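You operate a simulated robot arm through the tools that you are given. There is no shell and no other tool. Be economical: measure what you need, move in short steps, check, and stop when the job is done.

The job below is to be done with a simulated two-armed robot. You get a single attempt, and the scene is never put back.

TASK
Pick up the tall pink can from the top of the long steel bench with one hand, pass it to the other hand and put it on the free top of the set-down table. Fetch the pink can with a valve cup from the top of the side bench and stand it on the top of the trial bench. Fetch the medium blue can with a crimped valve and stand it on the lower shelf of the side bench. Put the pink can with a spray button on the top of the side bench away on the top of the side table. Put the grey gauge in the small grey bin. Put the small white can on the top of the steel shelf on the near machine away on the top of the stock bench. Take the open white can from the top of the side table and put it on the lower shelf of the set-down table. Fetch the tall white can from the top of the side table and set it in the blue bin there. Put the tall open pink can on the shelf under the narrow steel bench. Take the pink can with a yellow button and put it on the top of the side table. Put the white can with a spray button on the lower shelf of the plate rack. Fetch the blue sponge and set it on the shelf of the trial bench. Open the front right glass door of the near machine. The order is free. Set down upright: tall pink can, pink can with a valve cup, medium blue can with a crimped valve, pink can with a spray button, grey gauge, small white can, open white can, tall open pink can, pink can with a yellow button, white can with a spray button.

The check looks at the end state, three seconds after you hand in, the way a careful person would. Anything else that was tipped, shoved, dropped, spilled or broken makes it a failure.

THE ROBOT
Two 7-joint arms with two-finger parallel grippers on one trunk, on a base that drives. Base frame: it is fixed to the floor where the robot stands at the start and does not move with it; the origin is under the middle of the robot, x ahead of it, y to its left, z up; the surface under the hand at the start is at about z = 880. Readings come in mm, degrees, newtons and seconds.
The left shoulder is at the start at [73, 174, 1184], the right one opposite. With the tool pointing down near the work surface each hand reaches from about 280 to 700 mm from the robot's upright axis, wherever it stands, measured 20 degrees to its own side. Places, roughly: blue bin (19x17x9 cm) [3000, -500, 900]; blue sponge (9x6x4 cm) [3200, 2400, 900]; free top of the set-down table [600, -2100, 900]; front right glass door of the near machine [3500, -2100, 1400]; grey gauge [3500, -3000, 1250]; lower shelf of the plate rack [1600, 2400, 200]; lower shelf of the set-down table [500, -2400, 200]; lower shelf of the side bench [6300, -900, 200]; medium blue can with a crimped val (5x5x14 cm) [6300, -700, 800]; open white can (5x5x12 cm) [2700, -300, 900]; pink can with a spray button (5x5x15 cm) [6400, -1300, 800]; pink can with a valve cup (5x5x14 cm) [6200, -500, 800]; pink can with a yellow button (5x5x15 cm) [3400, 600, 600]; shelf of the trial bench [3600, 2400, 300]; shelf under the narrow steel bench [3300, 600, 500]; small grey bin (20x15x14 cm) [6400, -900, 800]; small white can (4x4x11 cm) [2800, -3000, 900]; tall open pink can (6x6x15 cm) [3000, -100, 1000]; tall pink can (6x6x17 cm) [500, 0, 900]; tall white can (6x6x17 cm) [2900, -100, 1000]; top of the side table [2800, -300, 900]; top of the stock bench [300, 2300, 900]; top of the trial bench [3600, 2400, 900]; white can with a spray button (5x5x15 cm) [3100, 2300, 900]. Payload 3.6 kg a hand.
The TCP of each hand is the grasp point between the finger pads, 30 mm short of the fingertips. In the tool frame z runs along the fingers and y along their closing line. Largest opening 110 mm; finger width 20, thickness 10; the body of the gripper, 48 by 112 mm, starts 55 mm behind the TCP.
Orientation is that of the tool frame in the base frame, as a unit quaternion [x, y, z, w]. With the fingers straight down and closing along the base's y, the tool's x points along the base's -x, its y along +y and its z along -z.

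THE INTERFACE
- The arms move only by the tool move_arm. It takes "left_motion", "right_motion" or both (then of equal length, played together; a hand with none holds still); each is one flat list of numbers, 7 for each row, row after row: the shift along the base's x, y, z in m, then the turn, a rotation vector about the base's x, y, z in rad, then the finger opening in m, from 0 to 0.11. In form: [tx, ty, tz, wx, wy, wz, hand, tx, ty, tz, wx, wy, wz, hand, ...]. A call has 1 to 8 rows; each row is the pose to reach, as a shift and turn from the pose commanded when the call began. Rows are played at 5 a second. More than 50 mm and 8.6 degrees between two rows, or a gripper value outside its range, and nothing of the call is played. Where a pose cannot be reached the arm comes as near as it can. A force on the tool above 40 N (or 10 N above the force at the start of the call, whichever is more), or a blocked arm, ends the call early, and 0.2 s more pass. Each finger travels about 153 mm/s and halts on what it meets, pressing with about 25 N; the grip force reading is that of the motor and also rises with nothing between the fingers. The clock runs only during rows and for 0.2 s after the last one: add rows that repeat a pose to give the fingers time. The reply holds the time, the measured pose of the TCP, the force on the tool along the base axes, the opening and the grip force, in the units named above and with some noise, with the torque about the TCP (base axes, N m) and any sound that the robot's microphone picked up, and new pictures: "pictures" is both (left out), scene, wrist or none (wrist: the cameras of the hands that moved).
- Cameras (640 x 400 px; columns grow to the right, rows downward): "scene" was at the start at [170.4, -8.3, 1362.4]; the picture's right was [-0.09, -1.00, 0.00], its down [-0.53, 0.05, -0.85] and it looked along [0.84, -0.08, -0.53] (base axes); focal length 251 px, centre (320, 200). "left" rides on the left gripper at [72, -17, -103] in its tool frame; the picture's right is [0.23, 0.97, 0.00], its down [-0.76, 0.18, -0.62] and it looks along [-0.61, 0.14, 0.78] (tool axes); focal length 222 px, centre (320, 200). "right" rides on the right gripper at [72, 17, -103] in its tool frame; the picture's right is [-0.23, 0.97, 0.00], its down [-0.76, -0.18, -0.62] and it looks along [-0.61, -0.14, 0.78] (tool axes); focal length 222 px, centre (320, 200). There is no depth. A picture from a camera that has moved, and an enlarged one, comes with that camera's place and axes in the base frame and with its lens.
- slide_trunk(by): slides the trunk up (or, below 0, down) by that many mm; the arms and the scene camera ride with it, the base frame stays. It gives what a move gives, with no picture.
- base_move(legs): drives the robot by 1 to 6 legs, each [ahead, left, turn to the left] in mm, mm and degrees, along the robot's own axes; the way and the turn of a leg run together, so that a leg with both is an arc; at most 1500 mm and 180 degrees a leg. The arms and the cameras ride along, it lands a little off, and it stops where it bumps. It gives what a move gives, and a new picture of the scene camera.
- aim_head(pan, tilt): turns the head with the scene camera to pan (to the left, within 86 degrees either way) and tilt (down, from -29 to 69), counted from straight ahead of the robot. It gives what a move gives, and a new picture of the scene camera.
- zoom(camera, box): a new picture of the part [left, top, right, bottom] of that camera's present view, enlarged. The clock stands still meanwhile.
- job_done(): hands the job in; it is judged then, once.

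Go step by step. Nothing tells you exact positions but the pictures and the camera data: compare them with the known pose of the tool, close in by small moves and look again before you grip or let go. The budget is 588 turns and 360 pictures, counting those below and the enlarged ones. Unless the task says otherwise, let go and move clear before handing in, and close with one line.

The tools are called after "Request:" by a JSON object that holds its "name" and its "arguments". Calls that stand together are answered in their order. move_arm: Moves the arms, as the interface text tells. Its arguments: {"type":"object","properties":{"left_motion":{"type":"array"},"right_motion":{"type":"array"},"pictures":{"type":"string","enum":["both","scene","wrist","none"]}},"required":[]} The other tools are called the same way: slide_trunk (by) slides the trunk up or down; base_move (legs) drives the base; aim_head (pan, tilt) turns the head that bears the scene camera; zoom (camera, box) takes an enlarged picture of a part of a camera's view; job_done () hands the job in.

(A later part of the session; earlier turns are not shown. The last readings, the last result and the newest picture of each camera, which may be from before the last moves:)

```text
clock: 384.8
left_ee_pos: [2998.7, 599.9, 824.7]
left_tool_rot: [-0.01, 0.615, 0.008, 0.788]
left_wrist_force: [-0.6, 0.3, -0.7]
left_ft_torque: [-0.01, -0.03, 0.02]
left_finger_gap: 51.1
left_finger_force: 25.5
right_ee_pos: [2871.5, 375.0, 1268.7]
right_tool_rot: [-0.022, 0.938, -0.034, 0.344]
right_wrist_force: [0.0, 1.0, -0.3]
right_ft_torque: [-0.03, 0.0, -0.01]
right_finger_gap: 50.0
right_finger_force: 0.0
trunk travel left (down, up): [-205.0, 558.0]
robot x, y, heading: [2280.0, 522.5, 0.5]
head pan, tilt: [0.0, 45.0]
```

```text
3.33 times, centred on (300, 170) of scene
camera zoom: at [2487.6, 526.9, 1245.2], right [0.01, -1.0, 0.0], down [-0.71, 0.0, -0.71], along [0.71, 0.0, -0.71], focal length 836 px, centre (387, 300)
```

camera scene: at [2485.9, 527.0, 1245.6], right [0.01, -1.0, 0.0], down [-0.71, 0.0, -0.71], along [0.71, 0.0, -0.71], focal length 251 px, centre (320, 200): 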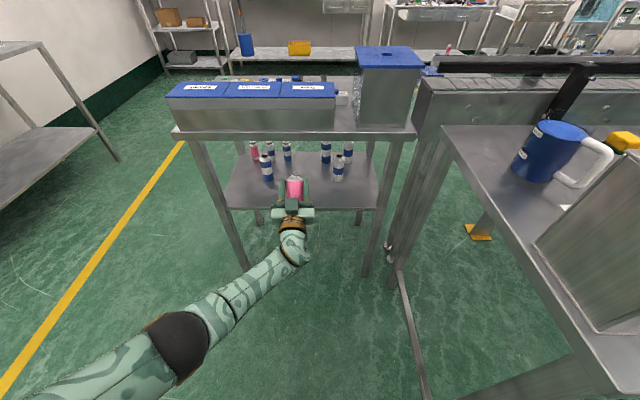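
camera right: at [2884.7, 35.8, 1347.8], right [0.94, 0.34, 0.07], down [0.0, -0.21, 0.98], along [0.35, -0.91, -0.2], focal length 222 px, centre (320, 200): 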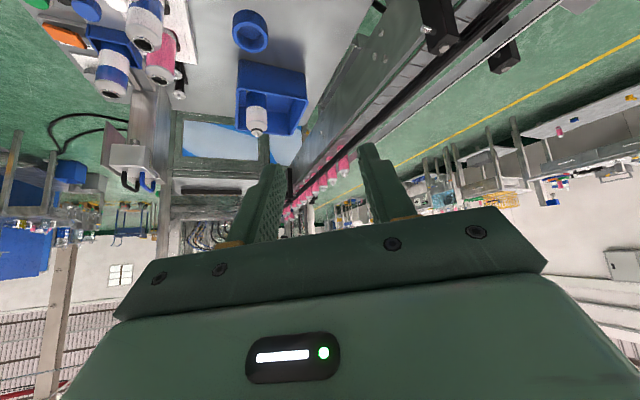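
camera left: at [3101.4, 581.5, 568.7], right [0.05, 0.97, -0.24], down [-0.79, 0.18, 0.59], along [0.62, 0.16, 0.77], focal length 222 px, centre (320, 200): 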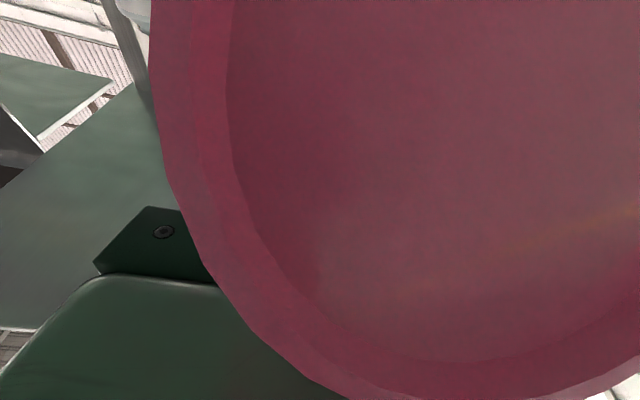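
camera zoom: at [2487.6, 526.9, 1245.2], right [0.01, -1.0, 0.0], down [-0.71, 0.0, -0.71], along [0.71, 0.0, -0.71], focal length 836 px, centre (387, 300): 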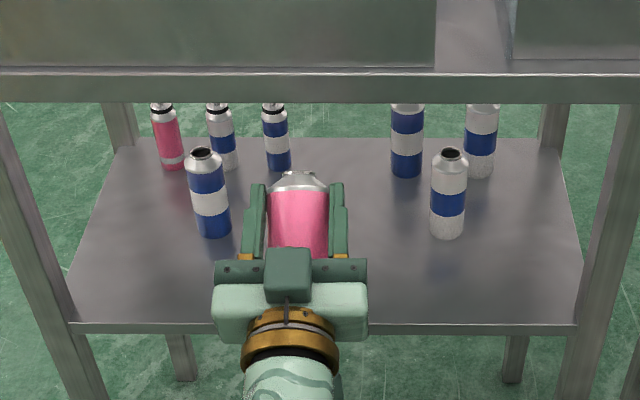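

Request:
{"name": "move_arm", "arguments": {"left_motion": [0.03, 0, 0, 0, 0, 0, 0.045, 0.05, 0, 0, 0, 0, 0, 0.045, 0.06, 0, 0, 0, 0, 0, 0.045, 0.068, 0, 0, 0, 0, 0, 0.045, 0.075, 0, 0, 0, 0, 0, 0.045], "pictures": "none"}}

Request:
{"name": "zoom", "arguments": {"camera": "left", "box": [0, 0, 640, 400]}}

Request:
{"name": "zoom", "arguments": {"camera": "scene", "box": [220, 110, 380, 230]}}

```text
clock: 385.9
left_ee_pos: [3063.9, 601.4, 831.1]
left_tool_rot: [-0.008, 0.615, 0.008, 0.789]
left_wrist_force: [-0.7, -0.4, -0.9]
left_ft_torque: [-0.01, 0.0, 0.02]
left_finger_gap: 51.1
left_finger_force: 24.9
left hand out of reach, approached as far as the arm can: row 4, 5
right_ee_pos: [2870.0, 375.6, 1269.6]
right_tool_rot: [-0.023, 0.938, -0.033, 0.344]
right_wrist_force: [-0.2, -0.3, -0.1]
right_ft_torque: [-0.02, -0.06, -0.01]
right_finger_gap: 49.9
right_finger_force: 0.1
trunk travel left (down, up): [-205.0, 558.0]
robot x, y, heading: [2278.9, 525.8, 0.3]
head pan, tilt: [0.0, 45.0]
```

```text
1.00 times, centred on (320, 200) of left (not enlarged: the box is as wide or as high as the picture)
camera zoom: at [2982.7, 582.9, 736.6], right [0.03, 0.97, -0.22], down [-0.79, 0.16, 0.59], along [0.61, 0.16, 0.78], focal length 222 px, centre (320, 200)
```

zoom: 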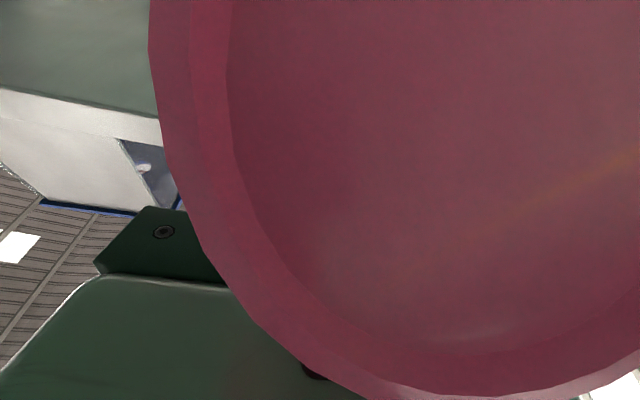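

```text
3.33 times, centred on (300, 170) of scene
camera zoom: at [2487.5, 526.7, 1245.2], right [0.01, -1.0, 0.0], down [-0.71, 0.0, -0.71], along [0.71, 0.0, -0.71], focal length 836 px, centre (387, 300)
```

zoom: 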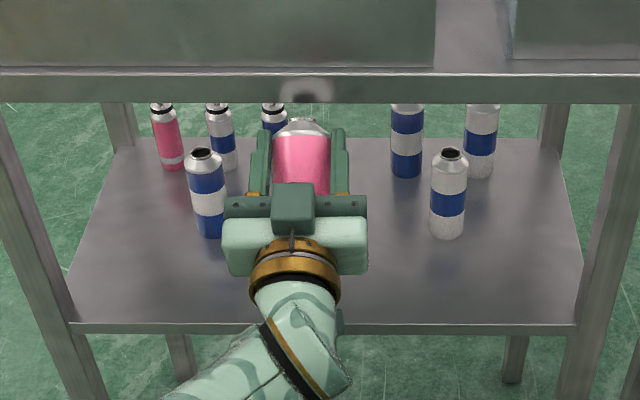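

Request:
{"name": "base_move", "arguments": {"legs": [[14, 0, 0]]}}

Request:
{"name": "base_move", "arguments": {"legs": [[10, 0, 0]]}}

Request:
{"name": "zoom", "arguments": {"camera": "left", "box": [0, 0, 640, 400]}}

```text
clock: 386.7
left_ee_pos: [3079.4, 602.1, 831.1]
left_tool_rot: [-0.009, 0.615, 0.008, 0.788]
left_wrist_force: [-1.0, 0.4, -0.6]
left_ft_torque: [0.01, -0.02, -0.01]
left_finger_gap: 51.0
left_finger_force: 25.1
right_ee_pos: [2885.6, 375.4, 1268.4]
right_tool_rot: [-0.022, 0.938, -0.034, 0.343]
right_wrist_force: [-0.1, -0.5, -0.2]
right_ft_torque: [-0.01, 0.0, 0.03]
right_finger_gap: 49.9
right_finger_force: 0.0
trunk travel left (down, up): [-205.0, 558.0]
robot x, y, heading: [2293.8, 526.3, 0.3]
head pan, tilt: [0.0, 45.0]
camera scene: at [2503.2, 526.9, 1245.0], right [0.01, -1.0, 0.0], down [-0.71, 0.0, -0.71], along [0.71, 0.0, -0.71], focal length 251 px, centre (320, 200)
```

scene: 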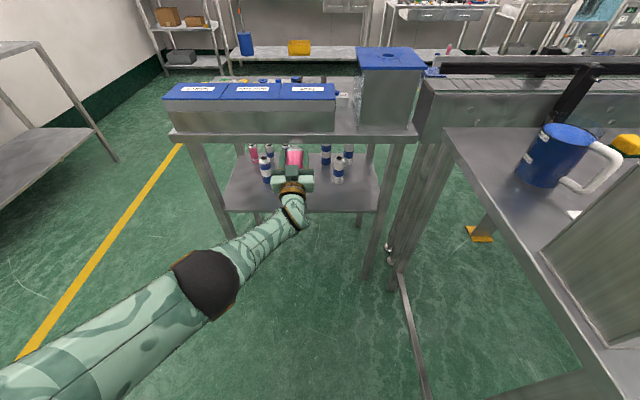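

```text
clock: 387.5
left_ee_pos: [3088.6, 602.8, 829.0]
left_tool_rot: [-0.009, 0.617, 0.008, 0.787]
left_wrist_force: [-3.9, 0.4, -11.3]
left_ft_torque: [-0.02, 0.26, 0.01]
left_finger_gap: 51.0
left_finger_force: 25.1
right_ee_pos: [2894.8, 375.8, 1269.7]
right_tool_rot: [-0.023, 0.938, -0.033, 0.343]
right_wrist_force: [0.1, -0.1, -0.4]
right_ft_torque: [0.0, -0.01, -0.03]
right_finger_gap: 50.4
right_finger_force: 0.0
trunk travel left (down, up): [-205.0, 558.0]
robot x, y, heading: [2304.7, 524.6, 0.4]
head pan, tilt: [0.0, 45.0]
camera scene: at [2513.3, 527.2, 1244.8], right [0.01, -1.0, 0.0], down [-0.71, 0.0, -0.71], along [0.71, 0.0, -0.71], focal length 251 px, centre (320, 200)
```

scene: 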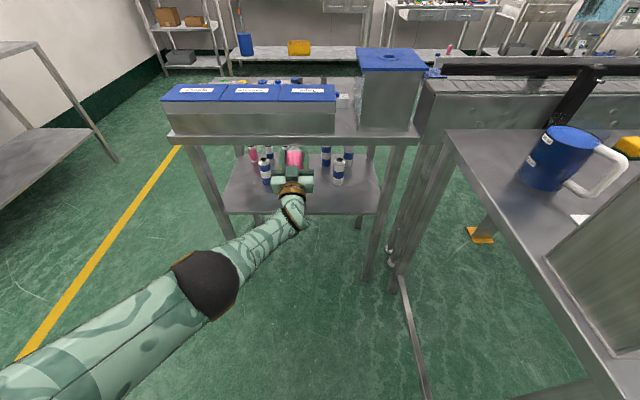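

```text
1.00 times, centred on (320, 200) of left (not enlarged: the box is as wide or as high as the picture)
camera zoom: at [3007.0, 583.4, 733.9], right [0.03, 0.97, -0.23], down [-0.79, 0.16, 0.59], along [0.61, 0.16, 0.78], focal length 222 px, centre (320, 200)
```

zoom: 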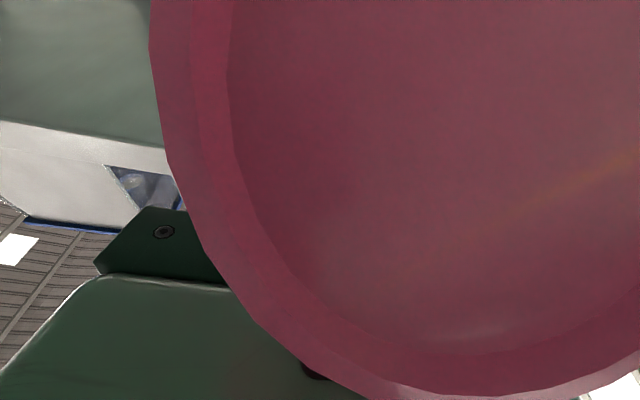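

The top is slipping under the edge. I'll back out 40 mm, raise the trunk 30 mm and come again.

Request:
{"name": "base_move", "arguments": {"legs": [[-45, 0, 0]]}}

Request:
{"name": "slide_trunk", "arguments": {"by": 32}}

Request:
{"name": "base_move", "arguments": {"legs": [[25, 0, 0]]}}

```text
clock: 388.4
left_ee_pos: [3040.5, 602.1, 831.1]
left_tool_rot: [-0.009, 0.616, 0.007, 0.788]
left_wrist_force: [-1.4, 0.2, -0.1]
left_ft_torque: [-0.02, -0.03, -0.02]
left_finger_gap: 51.0
left_finger_force: 25.1
right_ee_pos: [2845.9, 375.0, 1271.0]
right_tool_rot: [-0.023, 0.938, -0.034, 0.344]
right_wrist_force: [-0.7, -0.2, 0.4]
right_ft_torque: [-0.01, 0.0, 0.03]
right_finger_gap: 50.3
right_finger_force: 0.2
trunk travel left (down, up): [-205.0, 558.0]
robot x, y, heading: [2256.2, 521.0, 0.3]
head pan, tilt: [0.0, 45.0]
camera scene: at [2464.1, 526.7, 1245.7], right [0.01, -1.0, 0.0], down [-0.71, 0.0, -0.71], along [0.71, 0.0, -0.71], focal length 251 px, centre (320, 200)
```

scene: 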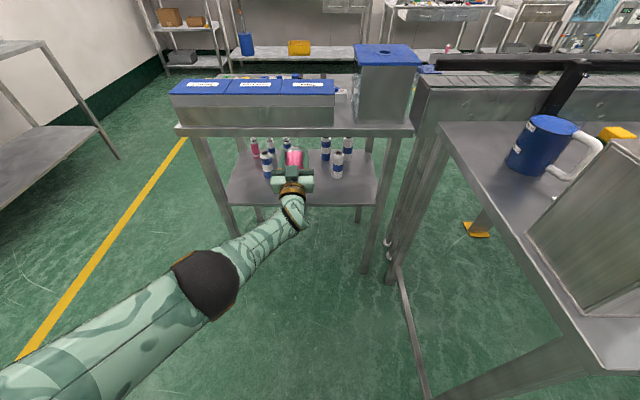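

```text
clock: 389.1
left_ee_pos: [3037.2, 602.4, 884.2]
left_tool_rot: [-0.009, 0.603, 0.008, 0.797]
left_wrist_force: [-0.1, -0.3, -0.8]
left_ft_torque: [0.01, -0.07, -0.04]
left_finger_gap: 51.2
left_finger_force: 25.5
right_ee_pos: [2849.0, 374.3, 1300.3]
right_tool_rot: [-0.022, 0.938, -0.034, 0.344]
right_wrist_force: [0.2, -1.1, -0.8]
right_ft_torque: [0.02, 0.01, -0.01]
right_finger_gap: 50.0
right_finger_force: 0.1
trunk travel left (down, up): [-237.0, 526.0]
robot x, y, heading: [2253.1, 523.5, 0.5]
head pan, tilt: [0.0, 45.0]
```

```text
clock: 389.9
left_ee_pos: [3063.7, 601.4, 885.3]
left_tool_rot: [-0.008, 0.603, 0.007, 0.798]
left_wrist_force: [0.3, 0.3, -1.3]
left_ft_torque: [-0.02, -0.04, -0.02]
left_finger_gap: 51.1
left_finger_force: 24.7
right_ee_pos: [2874.5, 374.9, 1300.4]
right_tool_rot: [-0.022, 0.938, -0.034, 0.344]
right_wrist_force: [-0.1, 0.8, -1.4]
right_ft_torque: [-0.03, 0.0, -0.02]
right_finger_gap: 50.1
right_finger_force: 0.0
trunk travel left (down, up): [-237.0, 526.0]
robot x, y, heading: [2280.3, 525.4, 0.3]
head pan, tilt: [0.0, 45.0]
camera scene: at [2475.2, 526.6, 1278.2], right [0.0, -1.0, 0.0], down [-0.71, 0.0, -0.71], along [0.71, 0.0, -0.71], focal length 251 px, centre (320, 200)
```

scene: 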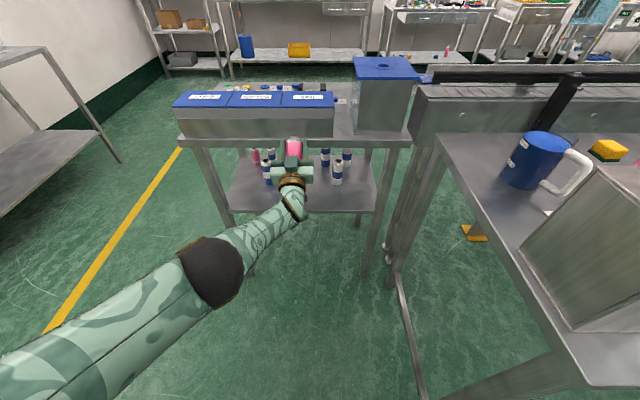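

Request:
{"name": "move_arm", "arguments": {"left_motion": [0, 0, -0.018, 0, 0, 0, 0.045, 0, 0, -0.036, 0, 0.03, 0, 0.045], "pictures": "none"}}

Request:
{"name": "zoom", "arguments": {"camera": "scene", "box": [220, 90, 380, 210]}}

```text
clock: 390.6
left_ee_pos: [3052.9, 603.7, 866.3]
left_tool_rot: [-0.008, 0.61, 0.007, 0.792]
left_wrist_force: [-0.1, 0.0, -1.1]
left_ft_torque: [0.01, -0.01, 0.02]
left_finger_gap: 51.1
left_finger_force: 25.2
left hand out of reach, approached as far as the arm can: row 1, 2
right_ee_pos: [2873.3, 375.3, 1300.5]
right_tool_rot: [-0.021, 0.938, -0.034, 0.344]
right_wrist_force: [0.4, 0.3, -0.6]
right_ft_torque: [-0.01, 0.03, -0.02]
right_finger_gap: 49.9
right_finger_force: 0.0
trunk travel left (down, up): [-237.0, 526.0]
robot x, y, heading: [2278.4, 523.1, 0.3]
head pan, tilt: [0.0, 45.0]
```

```text
3.33 times, centred on (300, 150) of scene
camera zoom: at [2474.0, 526.6, 1278.4], right [0.0, -1.0, 0.0], down [-0.71, 0.0, -0.71], along [0.71, 0.0, -0.71], focal length 836 px, centre (387, 367)
```

zoom: 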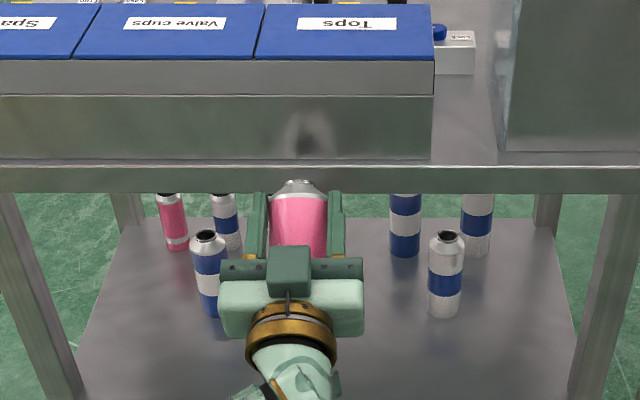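

Request:
{"name": "slide_trunk", "arguments": {"by": -11}}

Request:
{"name": "base_move", "arguments": {"legs": [[22, 0, 0]]}}

Request:
{"name": "zoom", "arguments": {"camera": "scene", "box": [220, 90, 380, 210]}}

```text
clock: 391.1
left_ee_pos: [3055.4, 604.7, 847.1]
left_tool_rot: [-0.008, 0.619, 0.007, 0.785]
left_wrist_force: [-0.3, 0.4, -0.8]
left_ft_torque: [-0.01, 0.01, -0.02]
left_finger_gap: 51.0
left_finger_force: 24.9
right_ee_pos: [2871.4, 376.0, 1291.3]
right_tool_rot: [-0.021, 0.938, -0.034, 0.344]
right_wrist_force: [-0.7, 0.9, -0.2]
right_ft_torque: [-0.01, -0.01, -0.01]
right_finger_gap: 50.3
right_finger_force: 0.1
trunk travel left (down, up): [-226.0, 537.0]
robot x, y, heading: [2280.5, 525.5, 0.1]
head pan, tilt: [0.0, 45.0]
```

```text
clock: 391.9
left_ee_pos: [3077.6, 605.2, 845.4]
left_tool_rot: [-0.009, 0.62, 0.008, 0.785]
left_wrist_force: [-16.8, 0.4, -16.8]
left_ft_torque: [0.08, 0.62, -0.03]
left_finger_gap: 51.4
left_finger_force: 25.0
right_ee_pos: [2895.4, 374.8, 1289.7]
right_tool_rot: [-0.023, 0.938, -0.034, 0.344]
right_wrist_force: [0.8, -0.9, 0.4]
right_ft_torque: [0.01, -0.01, 0.02]
right_finger_gap: 50.1
right_finger_force: 0.0
trunk travel left (down, up): [-226.0, 537.0]
robot x, y, heading: [2303.9, 526.2, 0.3]
head pan, tilt: [0.0, 45.0]
camera scene: at [2501.7, 527.1, 1266.9], right [0.01, -1.0, 0.0], down [-0.71, 0.0, -0.71], along [0.71, 0.0, -0.71], focal length 251 px, centre (320, 200)
```

scene: 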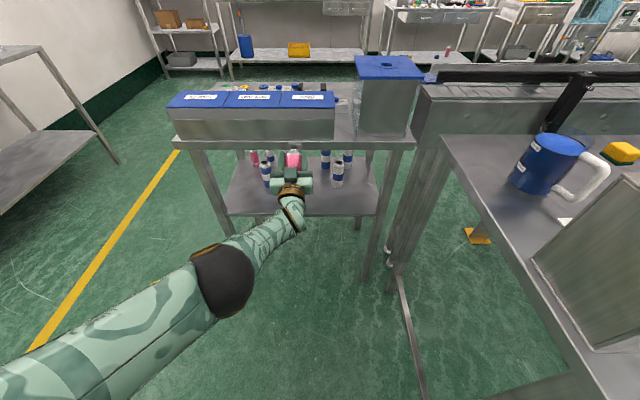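

```text
3.33 times, centred on (300, 150) of scene
camera zoom: at [2501.7, 527.1, 1266.9], right [0.01, -1.0, 0.0], down [-0.71, 0.0, -0.71], along [0.71, 0.0, -0.71], focal length 836 px, centre (387, 367)
```

zoom: 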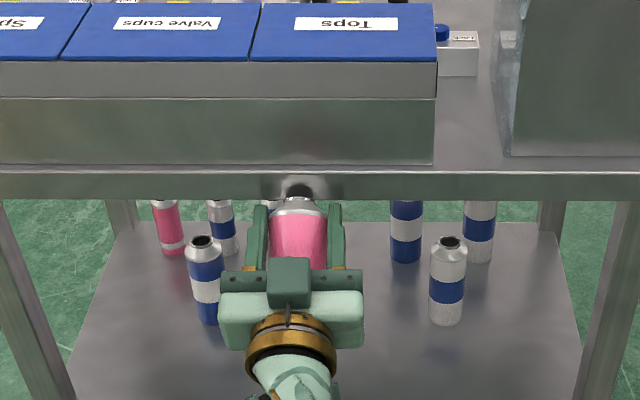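

Pushing here only presses along the can's axis, so I stop. Instead I'll pass the can to the right hand in free space and set it upright from there. First I back off, raise the trunk and pitch the left hand up as far as it goes.

Request:
{"name": "base_move", "arguments": {"legs": [[-350, 0, 0]]}}

Request:
{"name": "slide_trunk", "arguments": {"by": 90}}

Request:
{"name": "move_arm", "arguments": {"left_motion": [0, 0, 0.01, 0, -0.11, 0, 0.045, 0, 0, 0.02, 0, -0.22, 0, 0.045, 0, 0, 0.03, 0, -0.33, 0, 0.045, 0, 0, 0.04, 0, -0.44, 0, 0.045], "pictures": "scene"}}

```text
clock: 394.2
left_ee_pos: [2726.1, 598.0, 845.7]
left_tool_rot: [-0.007, 0.619, 0.005, 0.785]
left_wrist_force: [-0.1, -0.6, -0.2]
left_ft_torque: [-0.02, -0.03, 0.01]
left_finger_gap: 51.0
left_finger_force: 25.1
right_ee_pos: [2542.6, 370.8, 1290.8]
right_tool_rot: [-0.017, 0.938, -0.035, 0.345]
right_wrist_force: [0.7, 0.9, 0.3]
right_ft_torque: [0.01, 0.0, 0.0]
right_finger_gap: 49.9
right_finger_force: 0.1
trunk travel left (down, up): [-226.0, 537.0]
robot x, y, heading: [1954.5, 526.1, -0.2]
head pan, tilt: [0.0, 45.0]
camera scene: at [2150.5, 525.0, 1267.2], right [0.0, -1.0, 0.0], down [-0.71, 0.0, -0.71], along [0.71, 0.0, -0.71], focal length 251 px, centre (320, 200)
```

scene: 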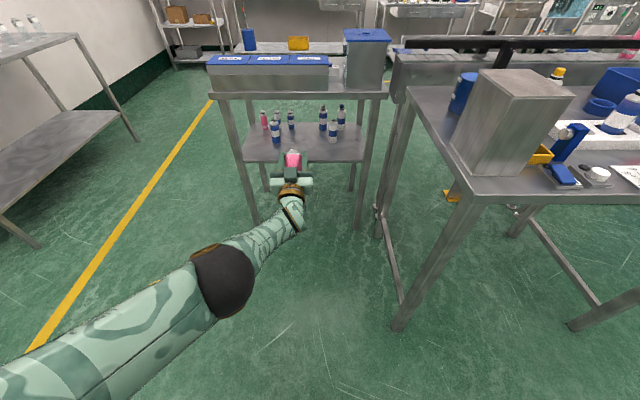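

```text
clock: 395.5
left_ee_pos: [2718.1, 598.5, 994.9]
left_tool_rot: [-0.006, 0.586, 0.004, 0.81]
left_wrist_force: [-0.3, -0.3, -0.4]
left_ft_torque: [0.0, -0.05, -0.01]
left_finger_gap: 51.1
left_finger_force: 25.1
right_ee_pos: [2543.7, 369.9, 1379.7]
right_tool_rot: [-0.018, 0.938, -0.036, 0.343]
right_wrist_force: [-0.1, -0.2, -0.7]
right_ft_torque: [0.01, 0.01, 0.04]
right_finger_gap: 49.7
right_finger_force: 0.1
trunk travel left (down, up): [-316.0, 447.0]
robot x, y, heading: [1950.3, 527.7, 0.1]
head pan, tilt: [0.0, 45.0]
```

```text
clock: 396.5
left_ee_pos: [2685.3, 608.3, 1050.5]
left_tool_rot: [-0.008, 0.45, 0.005, 0.893]
left_wrist_force: [0.9, 0.6, -0.6]
left_ft_torque: [0.0, -0.02, 0.0]
left_finger_gap: 51.4
left_finger_force: 25.0
left hand out of reach, approached as far as the arm can: row 1, 2, 3, 4
right_ee_pos: [2543.3, 369.7, 1379.9]
right_tool_rot: [-0.019, 0.938, -0.034, 0.344]
right_wrist_force: [0.5, -1.2, 0.2]
right_ft_torque: [0.04, 0.01, 0.0]
right_finger_gap: 50.2
right_finger_force: 0.1
trunk travel left (down, up): [-316.0, 447.0]
robot x, y, heading: [1951.1, 527.0, -0.1]
head pan, tilt: [0.0, 45.0]
camera scene: at [2110.6, 524.3, 1359.5], right [0.0, -1.0, 0.0], down [-0.71, 0.0, -0.71], along [0.71, 0.0, -0.71], focal length 251 px, centre (320, 200)
```

scene: 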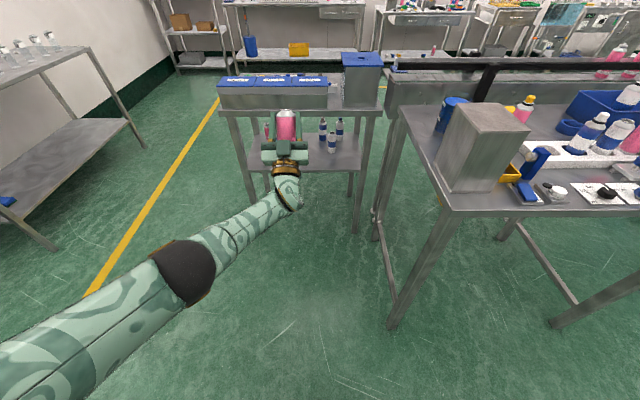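

It can pitch further than I thought. I'll add more and look at the can.

Request:
{"name": "move_arm", "arguments": {"left_motion": [0, 0, 0.01, 0, -0.1, 0, 0.045, 0, 0, 0.02, 0, -0.2, 0, 0.045, 0, 0, 0.03, 0, -0.3, 0, 0.045], "pictures": "none"}}

Request:
{"name": "zoom", "arguments": {"camera": "scene", "box": [200, 50, 380, 200]}}

```text
clock: 397.3
left_ee_pos: [2652.3, 610.5, 1085.0]
left_tool_rot: [-0.008, 0.341, 0.002, 0.94]
left_wrist_force: [0.2, -0.6, -0.6]
left_ft_torque: [0.02, -0.01, 0.0]
left_finger_gap: 51.1
left_finger_force: 24.8
left hand out of reach, approached as far as the arm can: row 1, 2, 3
right_ee_pos: [2542.9, 370.0, 1380.6]
right_tool_rot: [-0.019, 0.938, -0.035, 0.344]
right_wrist_force: [0.1, 0.2, -0.7]
right_ft_torque: [-0.01, -0.02, -0.04]
right_finger_gap: 50.1
right_finger_force: 0.1
trunk travel left (down, up): [-316.0, 447.0]
robot x, y, heading: [1953.7, 525.6, 0.1]
head pan, tilt: [0.0, 45.0]
```

```text
2.67 times, centred on (290, 125) of scene
camera zoom: at [2110.7, 525.8, 1359.5], right [0.0, -1.0, 0.0], down [-0.71, 0.0, -0.71], along [0.71, 0.0, -0.71], focal length 669 px, centre (400, 400)
```

zoom: 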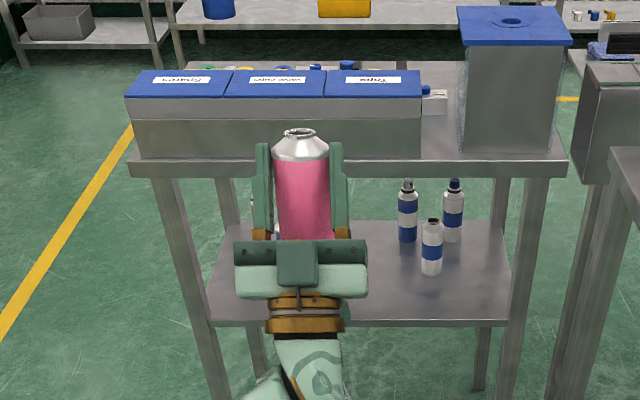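

The can is vertical within a few degrees. I'll bring it closer and turn the right hand to point down with its fingers closing front-to-back, so they don't meet the left fingers.

Request:
{"name": "move_arm", "arguments": {"left_motion": [-0.02, -0.012, 0, 0, 0, 0, 0.045, -0.04, -0.024, 0, 0, 0, 0, 0.045, -0.06, -0.036, 0, 0, 0, 0, 0.045, -0.08, -0.048, 0, 0, 0, 0, 0.045, -0.1, -0.06, 0, 0, 0, 0, 0.045, -0.12, -0.07, 0, 0, 0, 0, 0.045], "right_motion": [-0.01, 0, 0.005, 0.051, 0.041, -0.128, 0.09, -0.02, 0, 0.01, 0.102, 0.083, -0.256, 0.11, -0.03, 0, 0.015, 0.153, 0.124, -0.385, 0.11, -0.04, 0, 0.02, 0.203, 0.165, -0.513, 0.11, -0.05, 0, 0.02, 0.254, 0.207, -0.641, 0.11, -0.06, 0, 0.02, 0.305, 0.248, -0.769, 0.11], "pictures": "none"}}

Request:
{"name": "move_arm", "arguments": {"right_motion": [0, 0.01, 0, 0.051, 0.041, -0.128, 0.11, 0, 0.02, 0, 0.102, 0.083, -0.256, 0.11, 0, 0.03, 0, 0.153, 0.124, -0.385, 0.11, 0, 0.04, 0, 0.203, 0.165, -0.513, 0.11, 0, 0.05, 0, 0.254, 0.207, -0.641, 0.11, 0, 0.06, 0, 0.305, 0.248, -0.769, 0.11], "pictures": "both"}}

```text
clock: 398.7
left_ee_pos: [2532.4, 541.3, 1086.0]
left_tool_rot: [-0.008, 0.343, 0.003, 0.939]
left_wrist_force: [-0.4, -0.1, -0.7]
left_ft_torque: [-0.01, 0.04, -0.01]
left_finger_gap: 51.0
left_finger_force: 24.9
right_ee_pos: [2482.4, 370.6, 1403.2]
right_tool_rot: [0.381, 0.905, -0.019, 0.189]
right_wrist_force: [0.6, 0.2, 0.3]
right_ft_torque: [-0.02, 0.03, 0.0]
right_finger_gap: 109.7
right_finger_force: 0.1
trunk travel left (down, up): [-316.0, 447.0]
robot x, y, heading: [1954.5, 526.0, -0.1]
head pan, tilt: [0.0, 45.0]
```

```text
clock: 400.1
left_ee_pos: [2532.1, 540.6, 1084.4]
left_tool_rot: [-0.008, 0.343, 0.004, 0.939]
left_wrist_force: [-0.1, -0.1, -1.1]
left_ft_torque: [0.0, 0.01, -0.01]
left_finger_gap: 51.0
left_finger_force: 24.9
right_ee_pos: [2466.0, 419.0, 1386.0]
right_tool_rot: [0.708, 0.706, 0.001, -0.001]
right_wrist_force: [-0.3, -1.0, -0.4]
right_ft_torque: [0.03, 0.03, 0.0]
right_finger_gap: 110.2
right_finger_force: 0.1
right hand out of reach, approached as far as the arm can: row 4, 5, 6
trunk travel left (down, up): [-316.0, 447.0]
robot x, y, heading: [1952.7, 526.2, -0.1]
head pan, tilt: [0.0, 45.0]
camera scene: at [2110.6, 524.6, 1359.5], right [0.0, -1.0, 0.0], down [-0.71, 0.0, -0.71], along [0.71, 0.0, -0.71], focal length 251 px, centre (320, 200)
camera right: at [2482.0, 492.4, 1489.7], right [0.97, -0.23, 0.0], down [-0.18, -0.76, 0.62], along [-0.14, -0.61, -0.78], focal length 222 px, centre (320, 200)
```

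scene: 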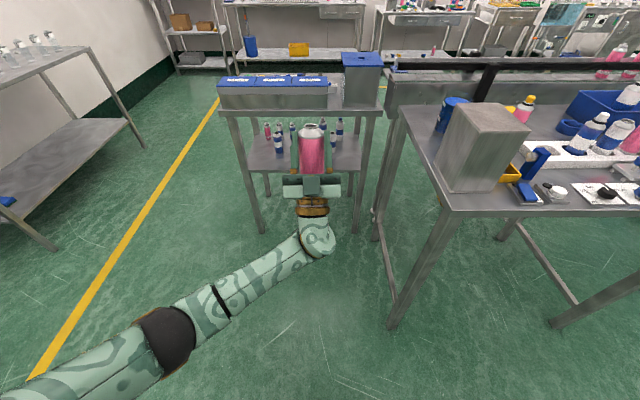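
right: 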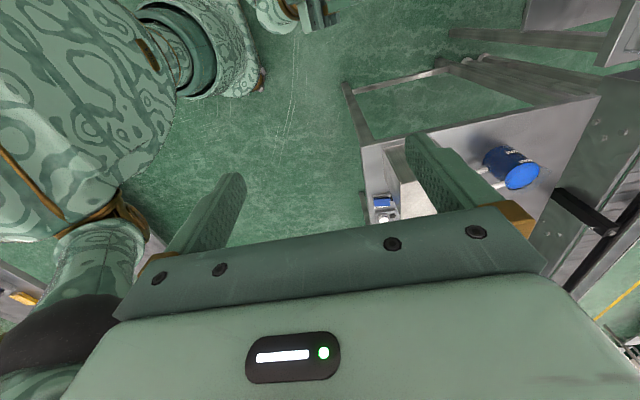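

Both hands are well placed. I'll bring the right hand over the can and check before descending.

Request:
{"name": "move_arm", "arguments": {"right_motion": [0.013, 0.024, -0.03, 0, 0, 0, 0.11, 0.026, 0.048, -0.06, 0, 0, 0, 0.11, 0.04, 0.072, -0.09, 0, 0, 0, 0.11, 0.053, 0.098, -0.12, 0, 0, 0, 0.11, 0.066, 0.122, -0.15, 0, 0, 0, 0.11, 0.066, 0.122, -0.18, 0, 0, 0, 0.11], "pictures": "both"}}

```text
clock: 401.5
left_ee_pos: [2534.5, 540.3, 1084.2]
left_tool_rot: [-0.008, 0.344, 0.003, 0.939]
left_wrist_force: [1.5, 0.5, -0.8]
left_ft_torque: [-0.01, 0.03, -0.01]
left_finger_gap: 51.1
left_finger_force: 24.5
right_ee_pos: [2531.5, 539.8, 1203.4]
right_tool_rot: [0.708, 0.706, -0.001, 0.0]
right_wrist_force: [0.5, -0.4, -0.8]
right_ft_torque: [0.04, 0.03, -0.02]
right_finger_gap: 109.7
right_finger_force: 0.1
right hand out of reach, approached as far as the arm can: row 4, 5
trunk travel left (down, up): [-316.0, 447.0]
robot x, y, heading: [1953.9, 525.6, -0.3]
head pan, tilt: [0.0, 45.0]
camera scene: at [2112.7, 524.5, 1359.2], right [0.0, -1.0, 0.0], down [-0.71, 0.0, -0.71], along [0.71, 0.0, -0.71], focal length 251 px, centre (320, 200)
camera right: at [2549.4, 612.9, 1306.2], right [0.97, -0.23, 0.0], down [-0.18, -0.76, 0.62], along [-0.14, -0.61, -0.78], focal length 222 px, centre (320, 200)
```

scene: 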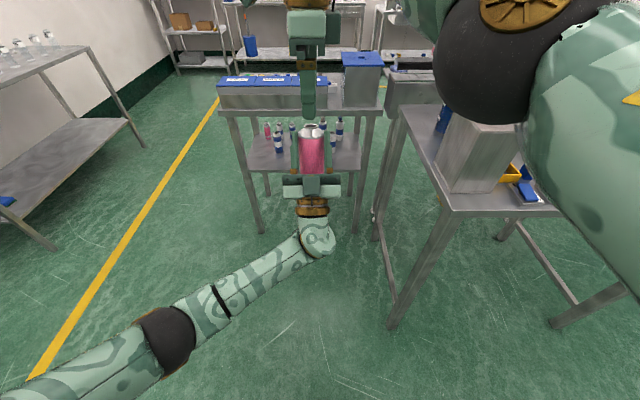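
right: 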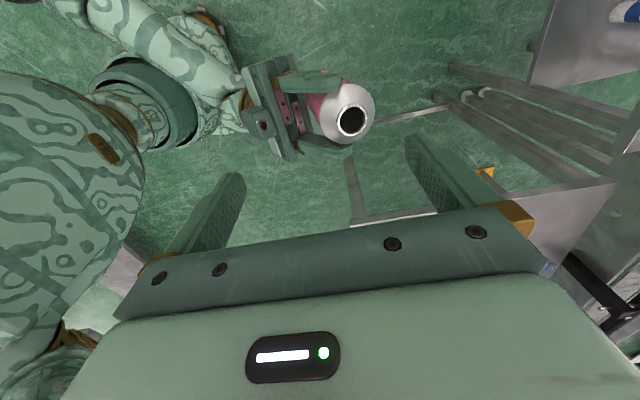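

From both views the can leans about 19° forward and lies nearly along the left fingers. I'll pitch the left hand up another 19° beneath the hovering right hand.

Request:
{"name": "move_arm", "arguments": {"left_motion": [0, 0, 0, 0, -0.11, 0, 0.045, 0, 0, 0, 0, -0.22, 0, 0.045, 0, 0, 0, 0, -0.33, 0, 0.045], "pictures": "none"}}

Request:
{"name": "zoom", "arguments": {"camera": "right", "box": [0, 0, 640, 400]}}

Request:
{"name": "zoom", "arguments": {"camera": "scene", "box": [220, 90, 400, 240]}}

```text
clock: 402.3
left_ee_pos: [2533.9, 539.7, 1083.7]
left_tool_rot: [-0.008, 0.183, 0.001, 0.983]
left_wrist_force: [0.5, 0.1, -0.4]
left_ft_torque: [0.0, 0.03, 0.01]
left_finger_gap: 51.1
left_finger_force: 25.2
right_ee_pos: [2529.7, 540.2, 1203.9]
right_tool_rot: [0.708, 0.706, 0.0, 0.001]
right_wrist_force: [0.1, -1.0, -0.8]
right_ft_torque: [0.03, 0.0, -0.01]
right_finger_gap: 110.0
right_finger_force: 0.0
trunk travel left (down, up): [-316.0, 447.0]
robot x, y, heading: [1954.3, 524.8, -0.1]
head pan, tilt: [0.0, 45.0]
```

```text
1.00 times, centred on (320, 200) of right (not enlarged: the box is as wide or as high as the picture)
camera zoom: at [2547.5, 613.2, 1307.5], right [0.97, -0.23, 0.0], down [-0.18, -0.76, 0.62], along [-0.14, -0.61, -0.78], focal length 222 px, centre (320, 200)
```

zoom: 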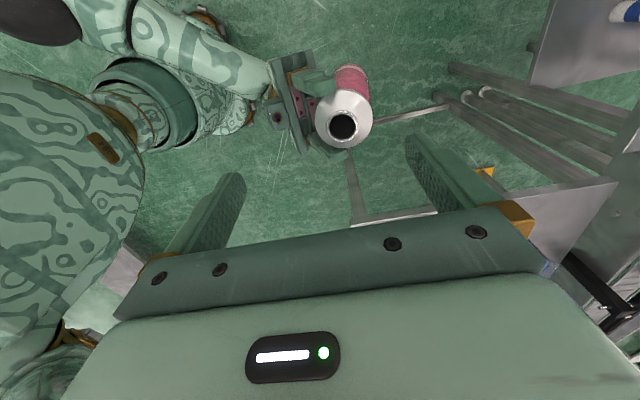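

```text
2.67 times, centred on (310, 165) of scene
camera zoom: at [2110.9, 524.7, 1359.5], right [0.0, -1.0, 0.0], down [-0.71, 0.0, -0.71], along [0.71, 0.0, -0.71], focal length 669 px, centre (347, 293)
```

zoom: 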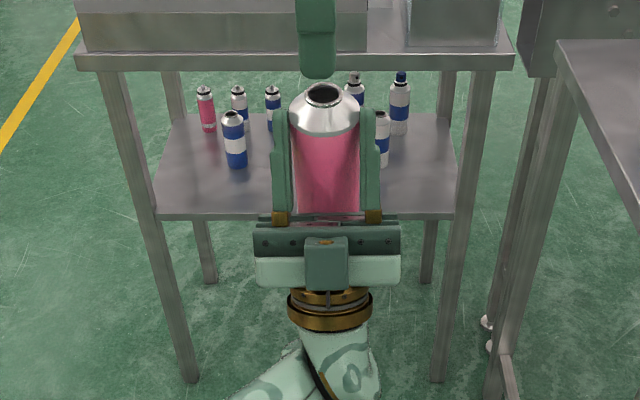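

Slightly overshot (about 11°). I'll ease back, then bring the right fingers down around the top.

Request:
{"name": "move_arm", "arguments": {"left_motion": [0, 0, 0, 0, 0.09, 0, 0.045, 0, 0, 0, 0, 0.17, 0, 0.045, 0, 0, 0, 0, 0.17, 0, 0.045, 0, 0, 0, 0, 0.17, 0, 0.045], "right_motion": [0.01, 0, 0, 0, 0, 0, 0.11, 0.02, 0, -0.03, 0, 0, 0, 0.11, 0.026, 0, -0.06, 0, 0, 0, 0.11, 0.026, 0, -0.06, 0, 0, 0, 0.11], "pictures": "both"}}

```text
clock: 403.3
left_ee_pos: [2533.4, 539.5, 1084.8]
left_tool_rot: [-0.008, 0.266, 0.001, 0.964]
left_wrist_force: [0.1, 1.1, 0.2]
left_ft_torque: [0.0, 0.04, 0.01]
left_finger_gap: 51.1
left_finger_force: 25.0
right_ee_pos: [2550.0, 539.8, 1147.0]
right_tool_rot: [0.708, 0.707, -0.001, 0.0]
right_wrist_force: [0.0, -0.7, -0.3]
right_ft_torque: [0.01, 0.0, 0.0]
right_finger_gap: 109.9
right_finger_force: 0.1
right hand out of reach, approached as far as the arm can: row 1, 2, 3, 4
trunk travel left (down, up): [-316.0, 447.0]
robot x, y, heading: [1952.0, 521.6, -0.1]
head pan, tilt: [0.0, 45.0]
camera scene: at [2110.1, 525.1, 1359.7], right [0.0, -1.0, 0.0], down [-0.71, 0.0, -0.71], along [0.71, 0.0, -0.71], focal length 251 px, centre (320, 200)
camera right: at [2566.8, 612.7, 1249.4], right [0.97, -0.23, 0.0], down [-0.18, -0.76, 0.62], along [-0.14, -0.61, -0.78], focal length 222 px, centre (320, 200)
camera left: at [2543.7, 520.8, 959.3], right [0.19, 0.97, -0.13], down [-0.98, 0.17, -0.15], along [-0.12, 0.16, 0.98], focal length 222 px, centre (320, 200)
```

scene: 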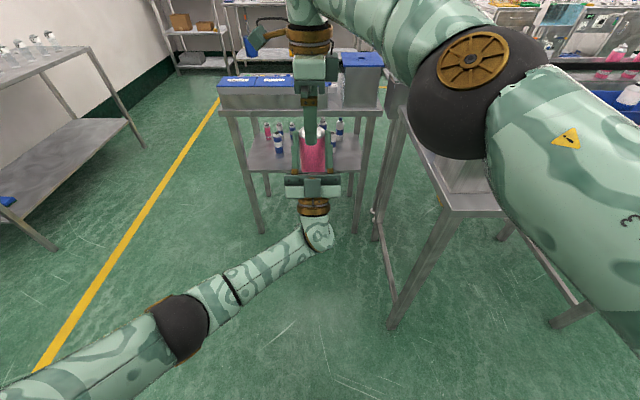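
right: 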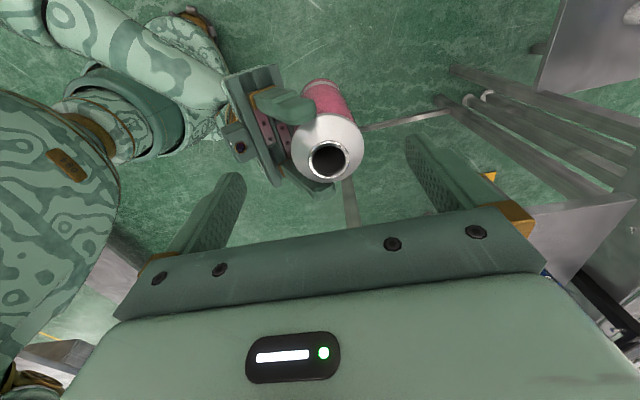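
left: 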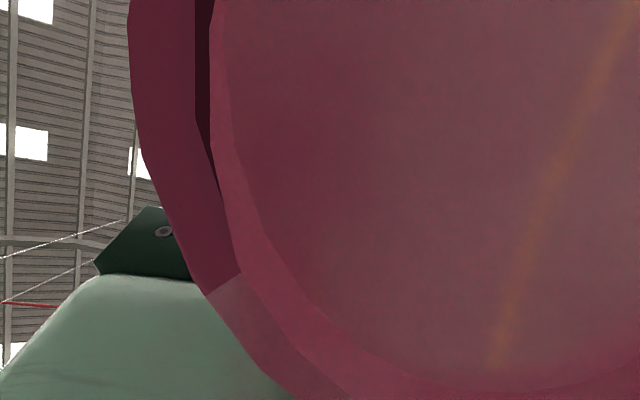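

Vertical now. I'll lower the right fingers (narrowed) around the can's top and close.

Request:
{"name": "move_arm", "arguments": {"right_motion": [0.004, 0, -0.01, 0, 0, 0, 0.086, 0.006, 0, -0.03, 0, 0, 0, 0.086, 0.006, 0, -0.05, 0, 0, 0, 0.086, 0.006, 0, -0.06, 0, 0, 0, 0.086, 0.006, 0, -0.06, 0, 0, 0, 0.06, 0.006, 0, -0.06, 0, 0, 0, 0.045, 0.006, 0, -0.06, 0, 0, 0, 0.045], "left_motion": [0, 0, 0, 0, 0, 0, 0.045, 0, 0, 0, 0, 0, 0, 0.045, 0, 0, 0, 0, 0, 0, 0.045, 0, 0, 0, 0, 0, 0, 0.045, 0, 0, 0, 0, 0, 0, 0.045, 0, 0, 0, 0, 0, 0, 0.045, 0, 0, 0, 0, 0, 0, 0.045], "pictures": "both"}}

```text
clock: 404.9
left_ee_pos: [2534.4, 540.1, 1084.3]
left_tool_rot: [-0.009, 0.267, 0.002, 0.964]
left_wrist_force: [13.3, 1.9, 1.0]
left_ft_torque: [0.01, -0.45, 0.01]
left_finger_gap: 51.3
left_finger_force: 25.0
right_ee_pos: [2556.6, 539.2, 1088.3]
right_tool_rot: [0.708, 0.707, 0.0, -0.001]
right_wrist_force: [-13.4, -1.2, -0.3]
right_ft_torque: [0.0, 0.46, 0.03]
right_finger_gap: 51.9
right_finger_force: 24.8
trunk travel left (down, up): [-316.0, 447.0]
robot x, y, heading: [1955.6, 525.7, -0.4]
head pan, tilt: [0.0, 45.0]
camera scene: at [2110.4, 525.3, 1359.6], right [0.0, -1.0, 0.0], down [-0.71, 0.0, -0.71], along [0.71, 0.0, -0.71], focal length 251 px, centre (320, 200)
camera right: at [2573.5, 613.0, 1190.4], right [0.97, -0.23, 0.0], down [-0.18, -0.76, 0.62], along [-0.14, -0.61, -0.78], focal length 222 px, centre (320, 200)
camera left: at [2544.4, 521.3, 959.3], right [0.19, 0.97, -0.13], down [-0.98, 0.17, -0.15], along [-0.12, 0.16, 0.98], focal length 222 px, centre (320, 200)
```

scene: 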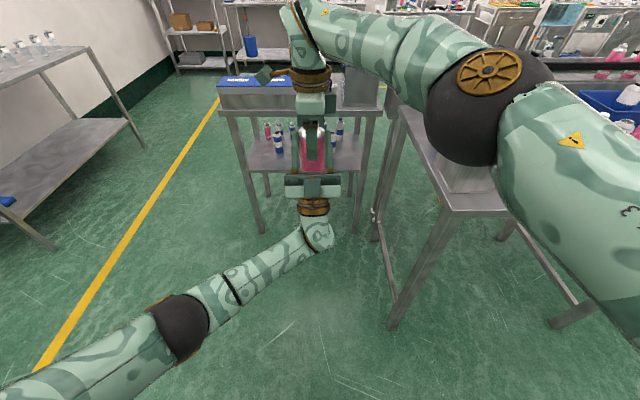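
right: 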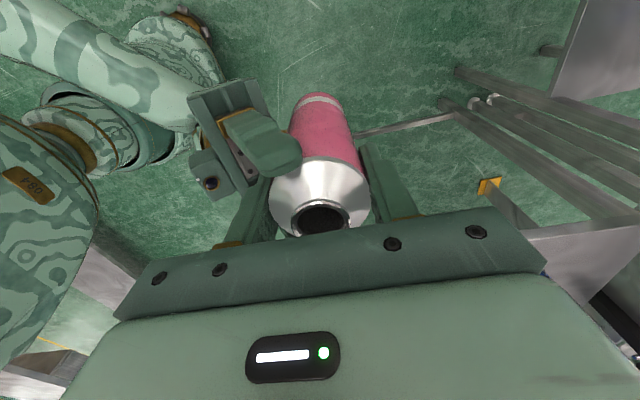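
left: 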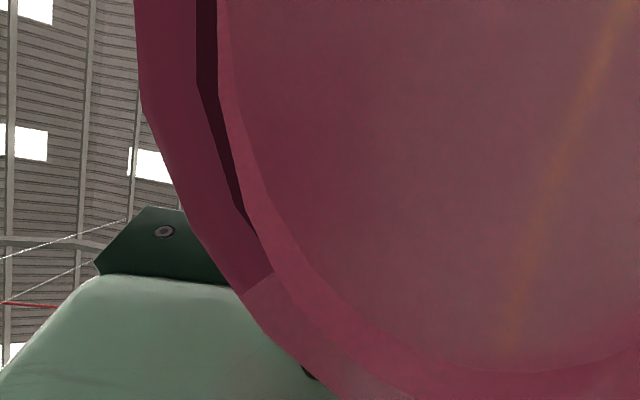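

Right has it firmly. Now the left opens and withdraws back and down.

Request:
{"name": "move_arm", "arguments": {"left_motion": [0, 0, 0, 0, 0, 0, 0.065, 0, 0, 0, 0, 0, 0, 0.085, -0.01, 0, -0.017, 0, 0, 0, 0.09, -0.025, 0, -0.042, 0, 0, 0, 0.09, -0.045, 0, -0.075, 0, 0, 0, 0.09, -0.068, 0, -0.115, 0, 0, 0, 0.09, -0.09, 0, -0.15, 0, 0, 0, 0.09], "right_motion": [0, 0, 0, 0, 0, 0, 0.045, 0, 0, 0, 0, 0, 0, 0.045, 0, 0, 0, 0, 0, 0, 0.045, 0, 0, 0, 0, 0, 0, 0.045, 0, 0, 0, 0, 0, 0, 0.045, 0, 0, 0, 0, 0, 0, 0.045, 0, 0, 0, 0, 0, 0, 0.045], "pictures": "both"}}

```text
clock: 406.5
left_ee_pos: [2462.5, 540.8, 961.5]
left_tool_rot: [-0.005, 0.269, 0.005, 0.963]
left_wrist_force: [-0.2, -0.7, 0.4]
left_ft_torque: [-0.01, 0.02, 0.02]
left_finger_gap: 89.9
left_finger_force: 0.0
left hand out of reach, approached as far as the arm can: row 7
right_ee_pos: [2556.7, 539.4, 1088.3]
right_tool_rot: [0.708, 0.707, 0.0, 0.0]
right_wrist_force: [-0.2, -0.3, -0.7]
right_ft_torque: [-0.01, 0.02, 0.01]
right_finger_gap: 51.7
right_finger_force: 24.9
trunk travel left (down, up): [-316.0, 447.0]
robot x, y, heading: [1956.2, 527.6, 0.2]
head pan, tilt: [0.0, 45.0]
camera scene: at [2110.5, 525.2, 1359.6], right [0.0, -1.0, 0.0], down [-0.71, 0.0, -0.71], along [0.71, 0.0, -0.71], focal length 251 px, centre (320, 200)
camera right: at [2573.9, 612.5, 1190.9], right [0.97, -0.23, 0.0], down [-0.18, -0.76, 0.62], along [-0.14, -0.61, -0.78], focal length 222 px, centre (320, 200)
camera left: at [2471.0, 523.0, 835.5], right [0.18, 0.98, -0.13], down [-0.98, 0.16, -0.14], along [-0.12, 0.15, 0.98], focal length 222 px, centre (320, 200)
```

scene: 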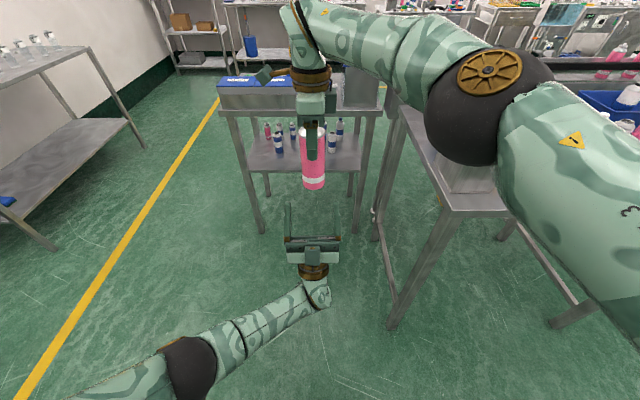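
right: 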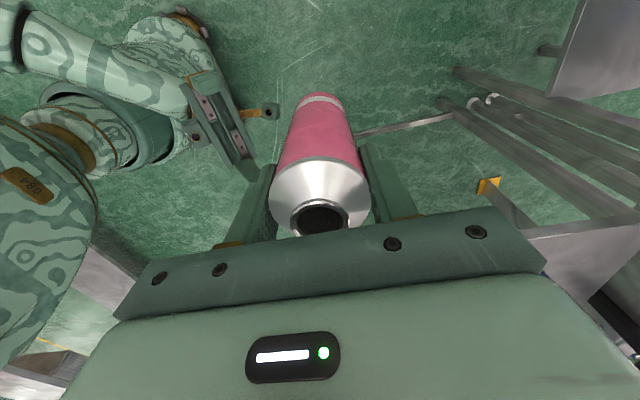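
left: 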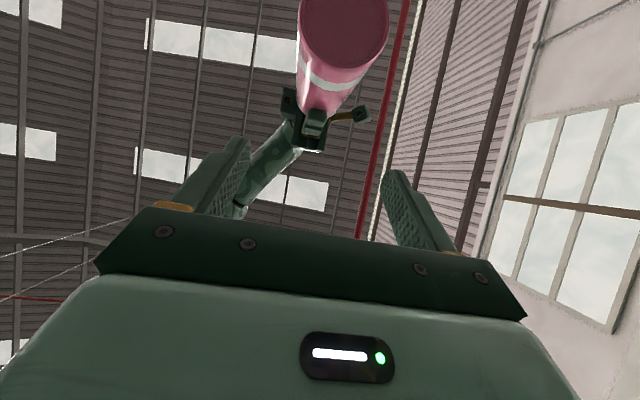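

Handed over: the right now holds it vertically from above. Next the proper transfer back: the right turns to -45° and the left swings round to come in from the left, low on the can, pointing 35° down.

Request:
{"name": "move_arm", "arguments": {"left_motion": [-0.006, 0.025, 0.013, 0.0489, 0.119, -0.0472, 0.11, -0.012, 0.05, 0.026, 0.0978, 0.238, -0.0944, 0.11, -0.018, 0.07, 0.039, 0.1466, 0.357, -0.1416, 0.11, -0.024, 0.095, 0.052, 0.1955, 0.476, -0.1887, 0.11, -0.03, 0.12, 0.065, 0.2444, 0.595, -0.2359, 0.11, -0.036, 0.14, 0.078, 0.2933, 0.714, -0.2831, 0.11, -0.04, 0.16, 0.09, 0.3422, 0.833, -0.3303, 0.11], "right_motion": [0, 0, 0, 0, 0, 0.112, 0.045, 0, 0, 0, 0, 0, 0.224, 0.045, 0, 0, 0, 0, 0, 0.336, 0.045, 0, 0, 0, 0, 0, 0.449, 0.045, 0, 0, 0, 0, 0, 0.561, 0.045, 0, 0, 0, 0, 0, 0.673, 0.045, 0, 0, 0, 0, 0, 0.785, 0.045], "pictures": "none"}}

Request:
{"name": "move_arm", "arguments": {"left_motion": [0, 0, 0, 0.0489, 0.119, -0.0472, 0.11, 0, 0, 0.01, 0.0978, 0.238, -0.0944, 0.11, 0, 0, 0.02, 0.1466, 0.357, -0.1416, 0.11, 0, 0, 0.03, 0.1955, 0.476, -0.1887, 0.11, 0, 0, 0.035, 0.2444, 0.595, -0.2359, 0.11, 0, 0, 0.04, 0.2933, 0.714, -0.2831, 0.11], "pictures": "both"}}

```text
clock: 408.1
left_ee_pos: [2422.5, 699.8, 1049.2]
left_tool_rot: [0.195, 0.624, -0.105, 0.75]
left_wrist_force: [-0.5, -0.6, -0.6]
left_ft_torque: [0.0, -0.01, -0.03]
left_finger_gap: 110.0
left_finger_force: 0.1
right_ee_pos: [2556.4, 540.4, 1086.3]
right_tool_rot: [0.383, 0.924, 0.0, 0.0]
right_wrist_force: [0.9, -0.4, 0.4]
right_ft_torque: [-0.01, 0.03, 0.0]
right_finger_gap: 51.3
right_finger_force: 25.0
trunk travel left (down, up): [-316.0, 447.0]
robot x, y, heading: [1950.8, 524.9, -0.3]
head pan, tilt: [0.0, 45.0]
```

```text
clock: 409.5
left_ee_pos: [2418.4, 700.2, 1089.9]
left_tool_rot: [0.335, 0.82, -0.177, 0.429]
left_wrist_force: [-0.2, 0.0, 0.1]
left_ft_torque: [0.02, -0.03, 0.01]
left_finger_gap: 110.1
left_finger_force: 0.0
right_ee_pos: [2556.7, 539.5, 1087.0]
right_tool_rot: [0.384, 0.924, 0.0, 0.0]
right_wrist_force: [0.6, 0.2, 0.0]
right_ft_torque: [-0.04, 0.03, 0.0]
right_finger_gap: 51.4
right_finger_force: 25.5
trunk travel left (down, up): [-316.0, 447.0]
robot x, y, heading: [1955.1, 525.5, 0.2]
head pan, tilt: [0.0, 45.0]
camera scene: at [2110.7, 525.2, 1359.5], right [0.0, -1.0, 0.0], down [-0.71, 0.0, -0.71], along [0.71, 0.0, -0.71], focal length 251 px, centre (320, 200)
camera left: at [2317.6, 776.4, 1089.5], right [0.59, 0.78, -0.19], down [0.07, 0.18, 0.98], along [0.8, -0.59, 0.05], focal length 222 px, centre (320, 200)
```

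scene: 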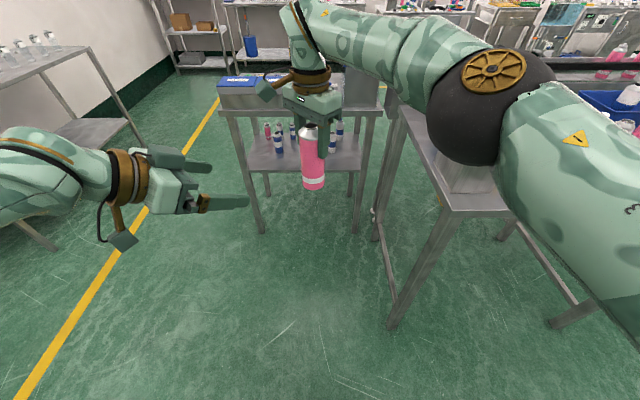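
left: 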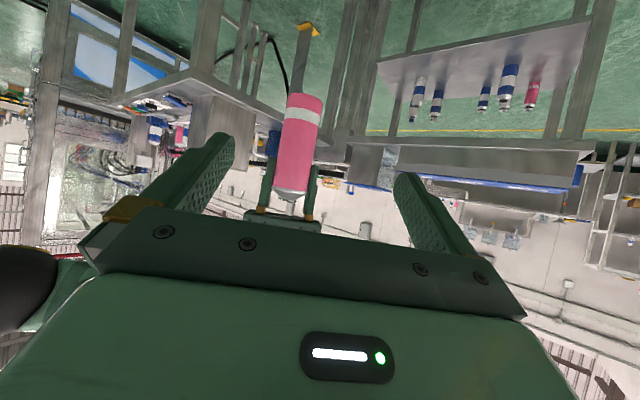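

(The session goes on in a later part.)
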